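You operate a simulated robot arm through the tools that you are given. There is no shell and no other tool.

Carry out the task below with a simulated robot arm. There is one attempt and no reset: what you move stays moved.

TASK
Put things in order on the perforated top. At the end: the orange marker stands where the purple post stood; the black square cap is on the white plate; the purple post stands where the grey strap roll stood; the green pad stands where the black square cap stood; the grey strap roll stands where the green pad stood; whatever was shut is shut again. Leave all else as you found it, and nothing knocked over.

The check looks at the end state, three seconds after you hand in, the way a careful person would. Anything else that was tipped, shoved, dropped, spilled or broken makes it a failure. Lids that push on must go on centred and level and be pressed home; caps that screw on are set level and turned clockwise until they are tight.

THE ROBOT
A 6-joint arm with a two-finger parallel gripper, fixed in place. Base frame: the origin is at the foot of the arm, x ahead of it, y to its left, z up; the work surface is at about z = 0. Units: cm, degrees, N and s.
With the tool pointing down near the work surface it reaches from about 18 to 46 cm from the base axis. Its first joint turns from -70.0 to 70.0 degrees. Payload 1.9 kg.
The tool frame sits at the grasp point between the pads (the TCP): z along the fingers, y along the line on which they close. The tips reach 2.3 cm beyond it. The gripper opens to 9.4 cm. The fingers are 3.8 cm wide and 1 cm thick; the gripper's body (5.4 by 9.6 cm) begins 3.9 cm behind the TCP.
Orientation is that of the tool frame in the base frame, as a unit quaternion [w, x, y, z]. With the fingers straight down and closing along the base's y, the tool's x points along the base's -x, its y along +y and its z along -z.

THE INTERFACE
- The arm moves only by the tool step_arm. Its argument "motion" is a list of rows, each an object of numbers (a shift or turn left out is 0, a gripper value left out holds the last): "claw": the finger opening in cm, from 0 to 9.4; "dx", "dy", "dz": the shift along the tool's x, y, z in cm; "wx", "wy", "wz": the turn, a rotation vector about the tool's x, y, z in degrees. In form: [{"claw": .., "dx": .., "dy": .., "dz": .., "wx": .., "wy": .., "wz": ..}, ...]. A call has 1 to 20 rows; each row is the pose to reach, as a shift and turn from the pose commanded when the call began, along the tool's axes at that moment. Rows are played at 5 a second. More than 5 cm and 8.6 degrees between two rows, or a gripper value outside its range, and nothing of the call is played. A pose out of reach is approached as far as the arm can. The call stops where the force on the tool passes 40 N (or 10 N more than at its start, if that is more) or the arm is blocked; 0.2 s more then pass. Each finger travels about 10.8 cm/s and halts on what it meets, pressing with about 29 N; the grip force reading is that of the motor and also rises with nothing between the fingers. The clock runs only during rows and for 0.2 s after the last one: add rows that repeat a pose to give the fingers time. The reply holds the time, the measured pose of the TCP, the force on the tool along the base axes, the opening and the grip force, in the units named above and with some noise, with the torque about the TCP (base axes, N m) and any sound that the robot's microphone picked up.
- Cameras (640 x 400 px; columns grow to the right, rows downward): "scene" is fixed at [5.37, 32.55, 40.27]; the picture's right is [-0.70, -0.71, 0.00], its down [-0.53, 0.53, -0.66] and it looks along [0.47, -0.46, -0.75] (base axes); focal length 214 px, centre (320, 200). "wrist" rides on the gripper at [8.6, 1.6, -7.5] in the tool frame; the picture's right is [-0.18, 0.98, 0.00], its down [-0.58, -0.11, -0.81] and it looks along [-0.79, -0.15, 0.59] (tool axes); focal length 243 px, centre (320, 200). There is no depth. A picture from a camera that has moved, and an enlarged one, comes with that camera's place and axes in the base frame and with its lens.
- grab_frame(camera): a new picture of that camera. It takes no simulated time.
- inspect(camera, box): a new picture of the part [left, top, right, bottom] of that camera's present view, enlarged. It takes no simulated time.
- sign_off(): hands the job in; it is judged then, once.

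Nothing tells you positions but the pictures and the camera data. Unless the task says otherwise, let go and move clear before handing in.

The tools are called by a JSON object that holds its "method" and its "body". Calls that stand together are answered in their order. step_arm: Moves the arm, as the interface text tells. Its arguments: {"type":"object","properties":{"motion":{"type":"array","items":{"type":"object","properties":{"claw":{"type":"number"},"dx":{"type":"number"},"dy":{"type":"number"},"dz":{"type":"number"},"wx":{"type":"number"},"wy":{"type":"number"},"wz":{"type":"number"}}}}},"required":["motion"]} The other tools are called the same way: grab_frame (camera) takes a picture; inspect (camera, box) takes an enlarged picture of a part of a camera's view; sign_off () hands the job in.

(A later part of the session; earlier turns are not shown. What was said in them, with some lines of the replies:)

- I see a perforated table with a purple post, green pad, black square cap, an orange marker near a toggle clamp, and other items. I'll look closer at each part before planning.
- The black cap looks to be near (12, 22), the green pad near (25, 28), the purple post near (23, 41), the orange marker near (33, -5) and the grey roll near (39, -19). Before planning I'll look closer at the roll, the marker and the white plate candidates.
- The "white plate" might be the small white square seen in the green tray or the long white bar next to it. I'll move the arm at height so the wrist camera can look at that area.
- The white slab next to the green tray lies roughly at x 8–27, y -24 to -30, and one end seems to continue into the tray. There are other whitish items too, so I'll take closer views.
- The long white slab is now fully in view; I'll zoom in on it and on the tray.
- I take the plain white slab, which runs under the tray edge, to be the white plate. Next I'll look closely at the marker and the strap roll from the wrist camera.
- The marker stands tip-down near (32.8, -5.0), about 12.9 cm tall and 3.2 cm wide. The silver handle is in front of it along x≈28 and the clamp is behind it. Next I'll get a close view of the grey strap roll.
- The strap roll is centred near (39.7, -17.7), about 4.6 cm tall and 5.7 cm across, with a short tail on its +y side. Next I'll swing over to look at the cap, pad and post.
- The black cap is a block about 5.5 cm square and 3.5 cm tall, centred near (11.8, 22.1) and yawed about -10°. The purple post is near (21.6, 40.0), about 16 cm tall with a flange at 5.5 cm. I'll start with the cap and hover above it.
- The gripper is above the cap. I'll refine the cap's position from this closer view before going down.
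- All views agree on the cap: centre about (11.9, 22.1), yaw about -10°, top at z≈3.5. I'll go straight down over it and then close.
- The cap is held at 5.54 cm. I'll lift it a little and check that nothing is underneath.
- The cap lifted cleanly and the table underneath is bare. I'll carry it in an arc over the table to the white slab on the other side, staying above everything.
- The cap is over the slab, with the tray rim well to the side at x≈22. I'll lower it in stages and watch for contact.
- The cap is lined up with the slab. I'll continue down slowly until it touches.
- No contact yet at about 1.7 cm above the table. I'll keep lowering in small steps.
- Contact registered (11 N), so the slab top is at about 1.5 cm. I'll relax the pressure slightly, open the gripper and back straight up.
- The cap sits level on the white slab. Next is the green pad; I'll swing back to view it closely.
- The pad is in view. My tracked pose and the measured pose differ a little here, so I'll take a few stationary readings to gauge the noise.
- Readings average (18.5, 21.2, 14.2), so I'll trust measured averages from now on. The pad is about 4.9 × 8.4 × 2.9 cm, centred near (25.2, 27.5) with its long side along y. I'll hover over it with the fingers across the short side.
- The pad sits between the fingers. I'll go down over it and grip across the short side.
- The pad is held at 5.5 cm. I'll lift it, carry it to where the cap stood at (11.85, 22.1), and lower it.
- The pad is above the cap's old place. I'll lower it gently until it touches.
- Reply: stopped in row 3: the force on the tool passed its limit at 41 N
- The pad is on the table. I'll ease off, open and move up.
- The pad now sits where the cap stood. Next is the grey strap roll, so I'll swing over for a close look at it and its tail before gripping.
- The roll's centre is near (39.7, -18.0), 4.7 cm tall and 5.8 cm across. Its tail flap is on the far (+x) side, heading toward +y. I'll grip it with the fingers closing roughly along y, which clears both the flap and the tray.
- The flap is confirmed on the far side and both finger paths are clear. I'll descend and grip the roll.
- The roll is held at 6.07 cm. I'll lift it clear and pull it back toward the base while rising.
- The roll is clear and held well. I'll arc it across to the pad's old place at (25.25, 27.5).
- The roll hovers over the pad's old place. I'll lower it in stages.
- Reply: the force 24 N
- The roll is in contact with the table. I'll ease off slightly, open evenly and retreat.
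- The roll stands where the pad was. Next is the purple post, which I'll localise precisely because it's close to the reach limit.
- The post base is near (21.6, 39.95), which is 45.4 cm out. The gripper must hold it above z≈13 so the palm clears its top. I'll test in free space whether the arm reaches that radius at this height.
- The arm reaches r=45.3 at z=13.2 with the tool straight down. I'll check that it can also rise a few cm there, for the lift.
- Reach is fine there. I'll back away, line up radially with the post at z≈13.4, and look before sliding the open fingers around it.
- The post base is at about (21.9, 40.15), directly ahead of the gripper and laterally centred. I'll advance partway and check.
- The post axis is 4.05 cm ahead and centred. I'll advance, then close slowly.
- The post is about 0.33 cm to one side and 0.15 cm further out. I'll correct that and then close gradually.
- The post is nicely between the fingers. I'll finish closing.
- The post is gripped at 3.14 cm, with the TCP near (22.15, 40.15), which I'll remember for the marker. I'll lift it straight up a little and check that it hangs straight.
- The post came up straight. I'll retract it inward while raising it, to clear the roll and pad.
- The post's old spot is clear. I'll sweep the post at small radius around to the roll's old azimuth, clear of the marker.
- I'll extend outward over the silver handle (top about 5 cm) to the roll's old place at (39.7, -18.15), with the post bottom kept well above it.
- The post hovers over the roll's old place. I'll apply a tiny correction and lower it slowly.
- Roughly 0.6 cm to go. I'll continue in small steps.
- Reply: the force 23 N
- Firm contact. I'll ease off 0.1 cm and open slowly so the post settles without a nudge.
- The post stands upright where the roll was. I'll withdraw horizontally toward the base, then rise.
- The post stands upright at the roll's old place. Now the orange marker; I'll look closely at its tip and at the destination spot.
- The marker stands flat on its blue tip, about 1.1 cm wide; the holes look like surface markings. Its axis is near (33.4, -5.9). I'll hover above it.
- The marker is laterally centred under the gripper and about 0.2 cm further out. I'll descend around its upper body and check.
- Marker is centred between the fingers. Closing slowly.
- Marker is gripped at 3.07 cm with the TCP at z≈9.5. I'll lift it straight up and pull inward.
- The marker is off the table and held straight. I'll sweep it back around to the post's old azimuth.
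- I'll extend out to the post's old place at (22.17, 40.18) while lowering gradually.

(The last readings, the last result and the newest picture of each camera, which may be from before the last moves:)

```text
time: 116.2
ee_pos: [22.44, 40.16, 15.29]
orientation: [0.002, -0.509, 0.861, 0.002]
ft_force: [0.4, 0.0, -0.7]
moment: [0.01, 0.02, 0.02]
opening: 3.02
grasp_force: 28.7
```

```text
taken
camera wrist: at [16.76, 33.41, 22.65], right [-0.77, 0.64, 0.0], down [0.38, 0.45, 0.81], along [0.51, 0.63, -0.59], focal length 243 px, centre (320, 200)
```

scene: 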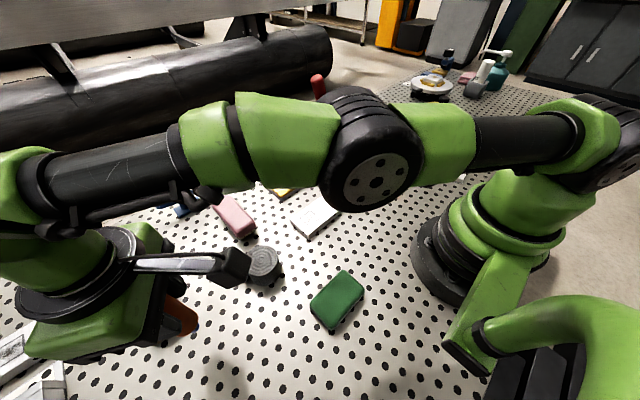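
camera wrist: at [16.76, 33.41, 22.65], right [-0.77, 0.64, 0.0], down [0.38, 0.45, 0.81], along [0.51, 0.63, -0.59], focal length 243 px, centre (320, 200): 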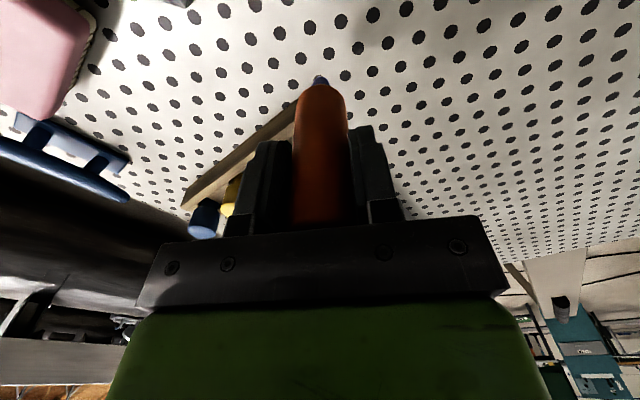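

I'll apply a small correction and lower the marker in stages.

{"method": "step_arm", "body": {"motion": [{"dx": 0.1, "dy": 0.17, "dz": 1.5}, {"dx": 0.1, "dy": 0.17, "dz": 3}, {"dx": 0.1, "dy": 0.17, "dz": 4.2}, {"dx": 0.1, "dy": 0.17, "dz": 4.9}, {"dx": 0.1, "dy": 0.17, "dz": 4.9}]}}

{"method": "step_arm", "body": {"motion": [{"dz": 0}]}}

{"method": "grab_frame", "body": {"camera": "wrist"}}

{"method": "inspect", "body": {"camera": "scene", "box": [120, 250, 280, 370]}}

```text
time: 117.4
ee_pos: [22.03, 40.23, 10.18]
orientation: [0.001, -0.51, 0.86, 0.0]
ft_force: [0.1, 0.5, 0.1]
moment: [0.0, 0.0, -0.01]
opening: 3.04
grasp_force: 28.8
```

```text
time: 117.8
ee_pos: [22.05, 40.19, 10.29]
orientation: [0.0, -0.509, 0.861, 0.001]
ft_force: [0.0, 0.3, -0.2]
moment: [0.01, 0.03, 0.01]
opening: 3.04
grasp_force: 29.2
```

```text
taken
camera wrist: at [16.41, 33.46, 17.61], right [-0.77, 0.63, 0.0], down [0.37, 0.45, 0.81], along [0.51, 0.62, -0.59], focal length 243 px, centre (320, 200)
```

wrist: 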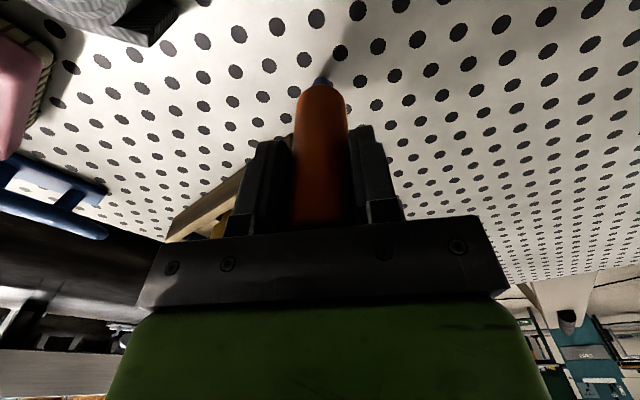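

```text
3.33 times, centred on (200, 310) of scene
camera zoom: at [5.37, 32.55, 40.27], right [-0.7, -0.71, 0.0], down [-0.53, 0.53, -0.66], along [0.47, -0.46, -0.75], focal length 715 px, centre (720, -167)
```

zoom: 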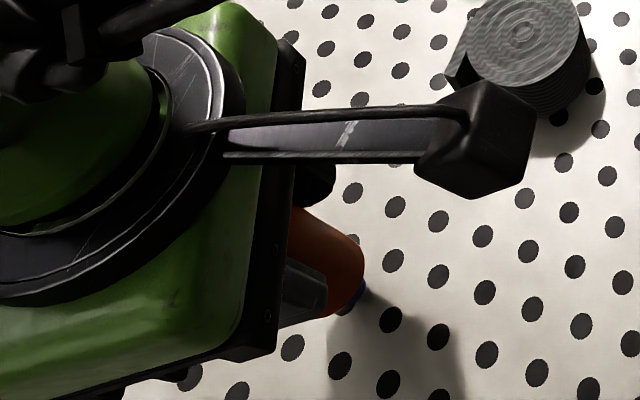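

The tip is over the right spot; my scene-camera estimate for the post was (21.7, 40.4) and the tip now reads (21.6, 40.4). I'll continue down in small steps.

{"method": "step_arm", "body": {"motion": [{"dz": 0.15}, {"dz": 0.3}, {"dz": 0.4}, {"dz": 0.4}]}}

{"method": "step_arm", "body": {"motion": [{"dz": 0.07}, {"dz": 0.1}]}}

{"method": "step_arm", "body": {"motion": [{"dz": 0.07}, {"dz": 0.1}]}}

{"method": "step_arm", "body": {"motion": [{"dz": 0.07}, {"dz": 0.1}]}}

```text
time: 118.8
ee_pos: [22.02, 40.32, 9.78]
orientation: [0.001, -0.51, 0.86, 0.002]
ft_force: [-0.2, -0.7, -0.8]
moment: [0.0, -0.03, 0.0]
opening: 3.06
grasp_force: 28.9
```

```text
time: 119.4
ee_pos: [22.01, 40.29, 9.69]
orientation: [0.001, -0.509, 0.861, 0.002]
ft_force: [-1.5, 0.2, 0.3]
moment: [-0.01, -0.03, 0.0]
opening: 3.06
grasp_force: 29.3
```

```text
time: 120.0
ee_pos: [22.05, 40.37, 9.55]
orientation: [0.002, -0.509, 0.861, 0.003]
ft_force: [-3.1, -2.6, 21.0]
moment: [-0.27, 0.3, -0.01]
opening: 3.06
grasp_force: 29.2
```

```text
time: 120.6
ee_pos: [22.1, 40.56, 9.48]
orientation: [0.002, -0.509, 0.861, 0.003]
ft_force: [-4.0, 3.1, 27.7]
moment: [0.46, 0.26, -0.02]
opening: 3.04
grasp_force: 29.2
```

It's in contact, pressed a bit firmly. I'll ease off and check that the marker is vertical before opening.

{"method": "step_arm", "body": {"motion": [{"dz": -0.06}, {"dz": -0.1}, {"dz": -0.1}]}}

{"method": "inspect", "body": {"camera": "wrist", "box": [220, 0, 420, 240]}}

{"method": "inspect", "body": {"camera": "scene", "box": [160, 280, 240, 350]}}

```text
time: 121.4
ee_pos: [22.09, 40.26, 9.38]
orientation: [0.0, -0.509, 0.861, 0.001]
ft_force: [1.5, 2.9, 9.9]
moment: [0.33, -0.19, -0.01]
opening: 3.05
grasp_force: 28.9
```

```text
1.67 times, centred on (320, 120) of wrist
camera zoom: at [16.48, 33.54, 16.9], right [-0.77, 0.64, 0.0], down [0.37, 0.46, 0.81], along [0.51, 0.62, -0.59], focal length 404 px, centre (320, 333)
```

zoom: 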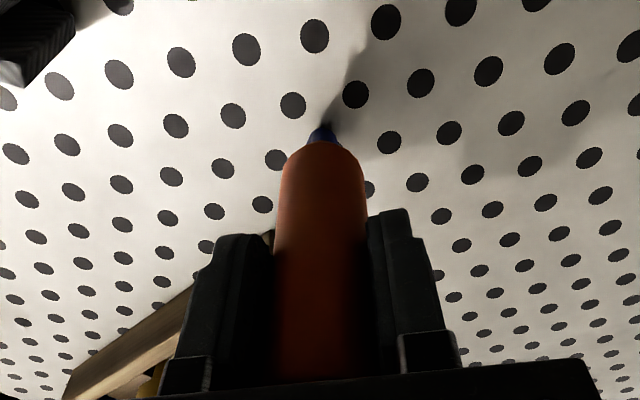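

```text
5.71 times, centred on (200, 315) of scene
camera zoom: at [5.37, 32.55, 40.27], right [-0.7, -0.71, 0.0], down [-0.53, 0.53, -0.66], along [0.47, -0.46, -0.75], focal length 1226 px, centre (1006, -457)
```

zoom: 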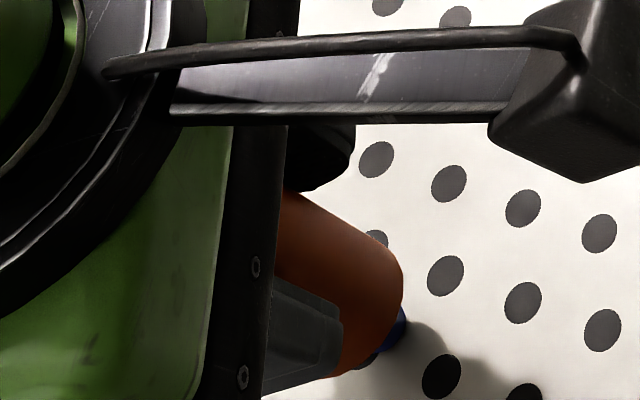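

The marker's look in the grip hasn't changed, so it's still vertical. I'll ease off slightly more and open slowly.

{"method": "step_arm", "body": {"motion": [{"dz": -0.04}, {"dz": -0.04}, {"dz": -0.04}]}}

{"method": "step_arm", "body": {"motion": [{"claw": 3.15}, {"claw": 3.25}, {"claw": 3.4}, {"claw": 3.6}, {"claw": 4.0}, {"claw": 4.6}, {"claw": 5.4}, {"claw": 6.2}, {"claw": 7}, {"claw": 7}]}}

{"method": "inspect", "body": {"camera": "wrist", "box": [220, 0, 420, 240]}}

```text
time: 122.2
ee_pos: [22.12, 40.36, 9.42]
orientation: [0.001, -0.509, 0.861, 0.001]
ft_force: [0.5, 0.5, -0.8]
moment: [-0.01, -0.04, 0.02]
opening: 3.02
grasp_force: 29.6
```

```text
time: 124.4
ee_pos: [22.17, 40.28, 9.53]
orientation: [0.001, -0.509, 0.861, 0.001]
ft_force: [1.2, -0.5, 0.4]
moment: [-0.01, 0.01, -0.04]
opening: 7.01
grasp_force: 0.0
```

```text
1.67 times, centred on (320, 120) of wrist
camera zoom: at [16.44, 33.58, 16.99], right [-0.77, 0.63, 0.0], down [0.37, 0.45, 0.81], along [0.51, 0.63, -0.59], focal length 404 px, centre (320, 333)
```

zoom: 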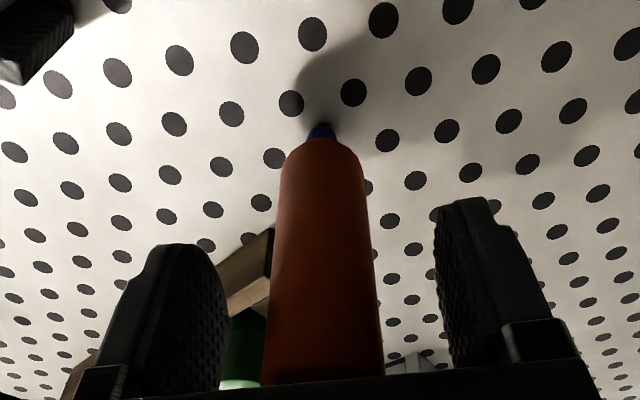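

The marker stands on its own. I'll withdraw straight back toward the base, then rise.

{"method": "step_arm", "body": {"motion": [{"dx": 1}, {"dx": 2.5}, {"dx": 4.5}, {"dx": 7}, {"dx": 9.5}, {"dx": 11, "dz": -3}, {"dx": 12, "dz": -7}, {"dx": 12, "dz": -9}, {"dx": 12, "dz": -9}]}}

{"method": "grab_frame", "body": {"camera": "wrist"}}

{"method": "grab_frame", "body": {"camera": "scene"}}

```text
time: 126.4
ee_pos: [16.19, 29.58, 18.61]
orientation: [0.001, -0.509, 0.861, 0.001]
ft_force: [-0.9, -0.5, 0.2]
moment: [0.0, 0.01, -0.01]
opening: 7.02
grasp_force: 0.1
```

```text
taken
camera wrist: at [10.47, 22.92, 26.04], right [-0.77, 0.63, 0.0], down [0.37, 0.45, 0.81], along [0.51, 0.63, -0.59], focal length 243 px, centre (320, 200)
```

wrist: 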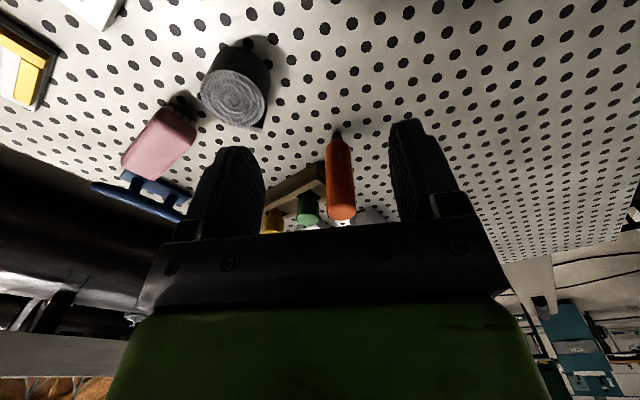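

```text
taken
```

scene: 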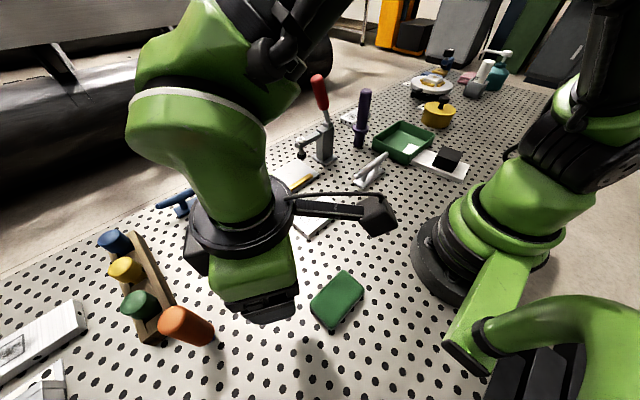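

The marker stands upright at the post's old place. I'll move the arm clear and do a full final inspection.

{"method": "step_arm", "body": {"motion": [{"dx": 2.1, "dy": -2.6, "dz": -1.2, "wz": 6}, {"dx": 4.2, "dy": -5.3, "dz": -2.5, "wz": 12}, {"dx": 6.3, "dy": -7.9, "dz": -3.7, "wz": 18}, {"dx": 8.4, "dy": -10.5, "dz": -5, "wz": 24}, {"dx": 10.5, "dy": -13.2, "dz": -6.2, "wz": 30}, {"dx": 12.5, "dy": -15.8, "dz": -7.4, "wz": 36}, {"dx": 12.5, "dy": -15.8, "dz": -7.4, "wz": 36}]}}

{"method": "grab_frame", "body": {"camera": "scene"}}

{"method": "inspect", "body": {"camera": "scene", "box": [80, 200, 400, 400]}}

{"method": "grab_frame", "body": {"camera": "wrist"}}

```text
time: 128.0
ee_pos: [23.8, 11.32, 25.96]
orientation: [-0.001, -0.217, 0.976, 0.002]
ft_force: [-0.3, -0.5, -0.1]
moment: [0.01, -0.01, 0.0]
opening: 7.0
grasp_force: 0.0
```

```text
taken
```

scene: 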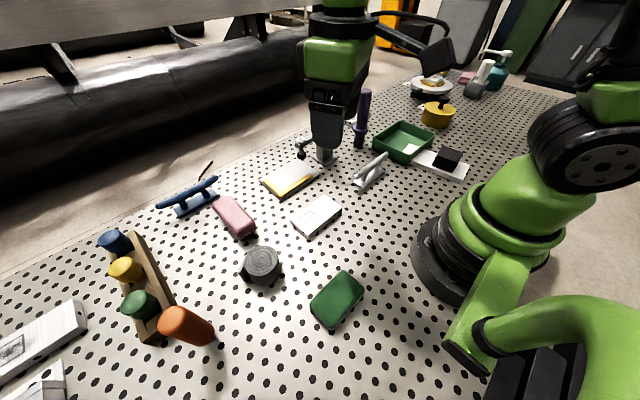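

```text
2.00 times, centred on (240, 300) of scene
camera zoom: at [5.37, 32.55, 40.27], right [-0.7, -0.71, 0.0], down [-0.53, 0.53, -0.66], along [0.47, -0.46, -0.75], focal length 429 px, centre (480, 0)
```

zoom: 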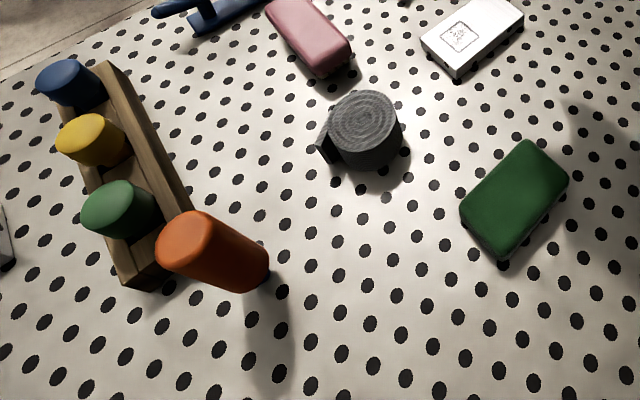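

```text
taken
camera wrist: at [15.25, 9.13, 33.45], right [-0.25, 0.97, 0.0], down [0.57, 0.15, 0.81], along [0.78, 0.2, -0.59], focal length 243 px, centre (320, 200)
```

wrist: 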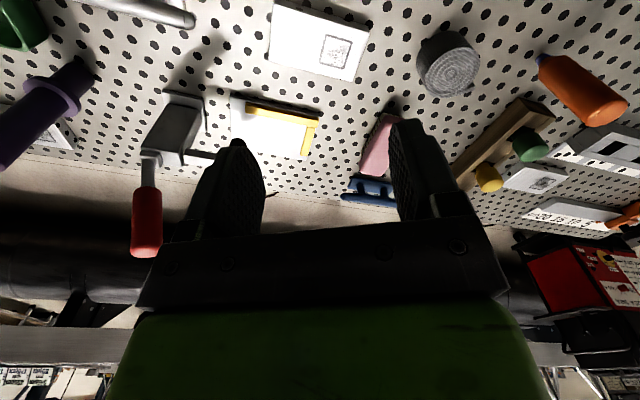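

Everything stands upright. I'll check the fine detail on the marker, the post, the cap and the neighbours.

{"method": "inspect", "body": {"camera": "scene", "box": [120, 270, 240, 360]}}

{"method": "inspect", "body": {"camera": "scene", "box": [330, 80, 480, 200]}}

{"method": "inspect", "body": {"camera": "wrist", "box": [400, 0, 640, 220]}}

{"method": "inspect", "body": {"camera": "scene", "box": [390, 40, 550, 140]}}

```text
4.44 times, centred on (180, 315) of scene
camera zoom: at [5.37, 32.55, 40.27], right [-0.7, -0.71, 0.0], down [-0.53, 0.53, -0.66], along [0.47, -0.46, -0.75], focal length 953 px, centre (942, -311)
```

zoom: 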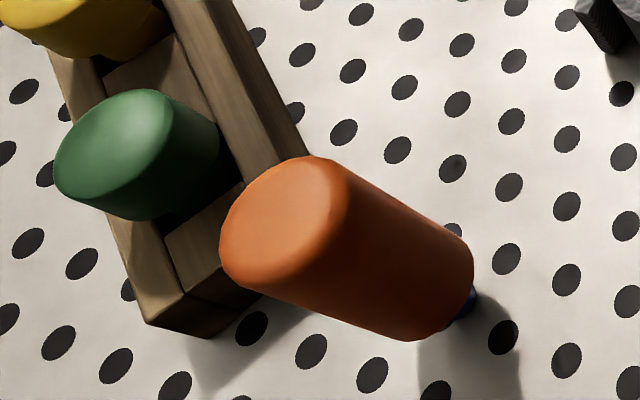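

```text
3.33 times, centred on (405, 140) of scene
camera zoom: at [5.37, 32.55, 40.27], right [-0.7, -0.71, 0.0], down [-0.53, 0.53, -0.66], along [0.47, -0.46, -0.75], focal length 715 px, centre (37, 400)
```

zoom: 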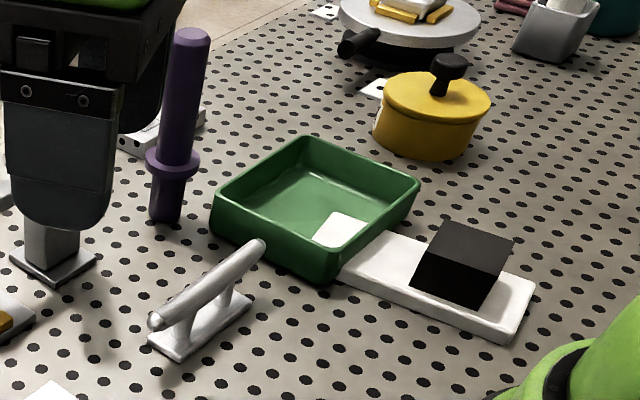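

```text
1.82 times, centred on (520, 110) of wrist
camera zoom: at [15.25, 9.13, 33.45], right [-0.25, 0.97, 0.0], down [0.57, 0.15, 0.81], along [0.78, 0.2, -0.59], focal length 441 px, centre (-44, 364)
```

zoom: 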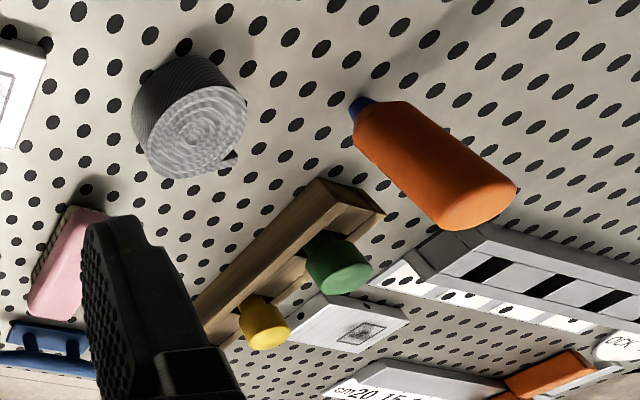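

```text
4.00 times, centred on (470, 90) of scene
camera zoom: at [5.37, 32.55, 40.27], right [-0.7, -0.71, 0.0], down [-0.53, 0.53, -0.66], along [0.47, -0.46, -0.75], focal length 858 px, centre (-280, 640)
```

zoom: 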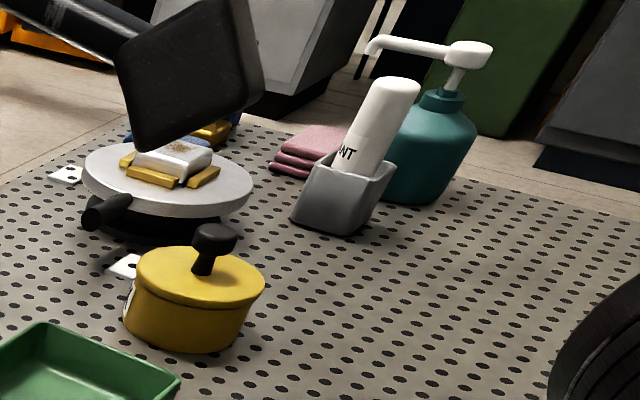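

Final state as I see it:
- The orange marker stands where the post was.
- The black cap is level on the white slab.
- The purple post is upright where the roll was.
- The green pad is where the cap was.
- The grey roll is where the pad was.

Nothing else has moved, nothing was opened, and the arm is clear, so I'm handing in.

{"method": "sign_off", "body": {}}

```text
The job is handed in.
```

I've handed the job in, with all five items moved and the arm clear of everything. In the last pictures nothing was knocked over, and the other items looked undisturbed.

| Item | Where it is now |
|---|---|
| Black square cap | Level on the white slab beside the green tray |
| Green pad | Where the cap stood |
| Grey strap roll | Upright where the pad stood |
| Purple post | Upright where the roll stood |
| Orange marker | Upright on its tip where the post stood |

- **White plate:** I took the plain white slab next to the tray to be the white plate. There were other whitish items on the table, so that was a judgement from the pictures.
- **Placement accuracy:** each item should be within about half a centimetre of the original spot. That comes from my own estimates from the pictures and the arm's noisy position readings.
- **Pressing force:** the green pad was pressed to about 41 N as it touched down, which stopped that move. The marker was pressed to about 28 N. Both were eased off before release, and neither looked disturbed afterwards.
- **Things that were shut:** I didn't open anything, so the lidded yellow pot is as I found it.
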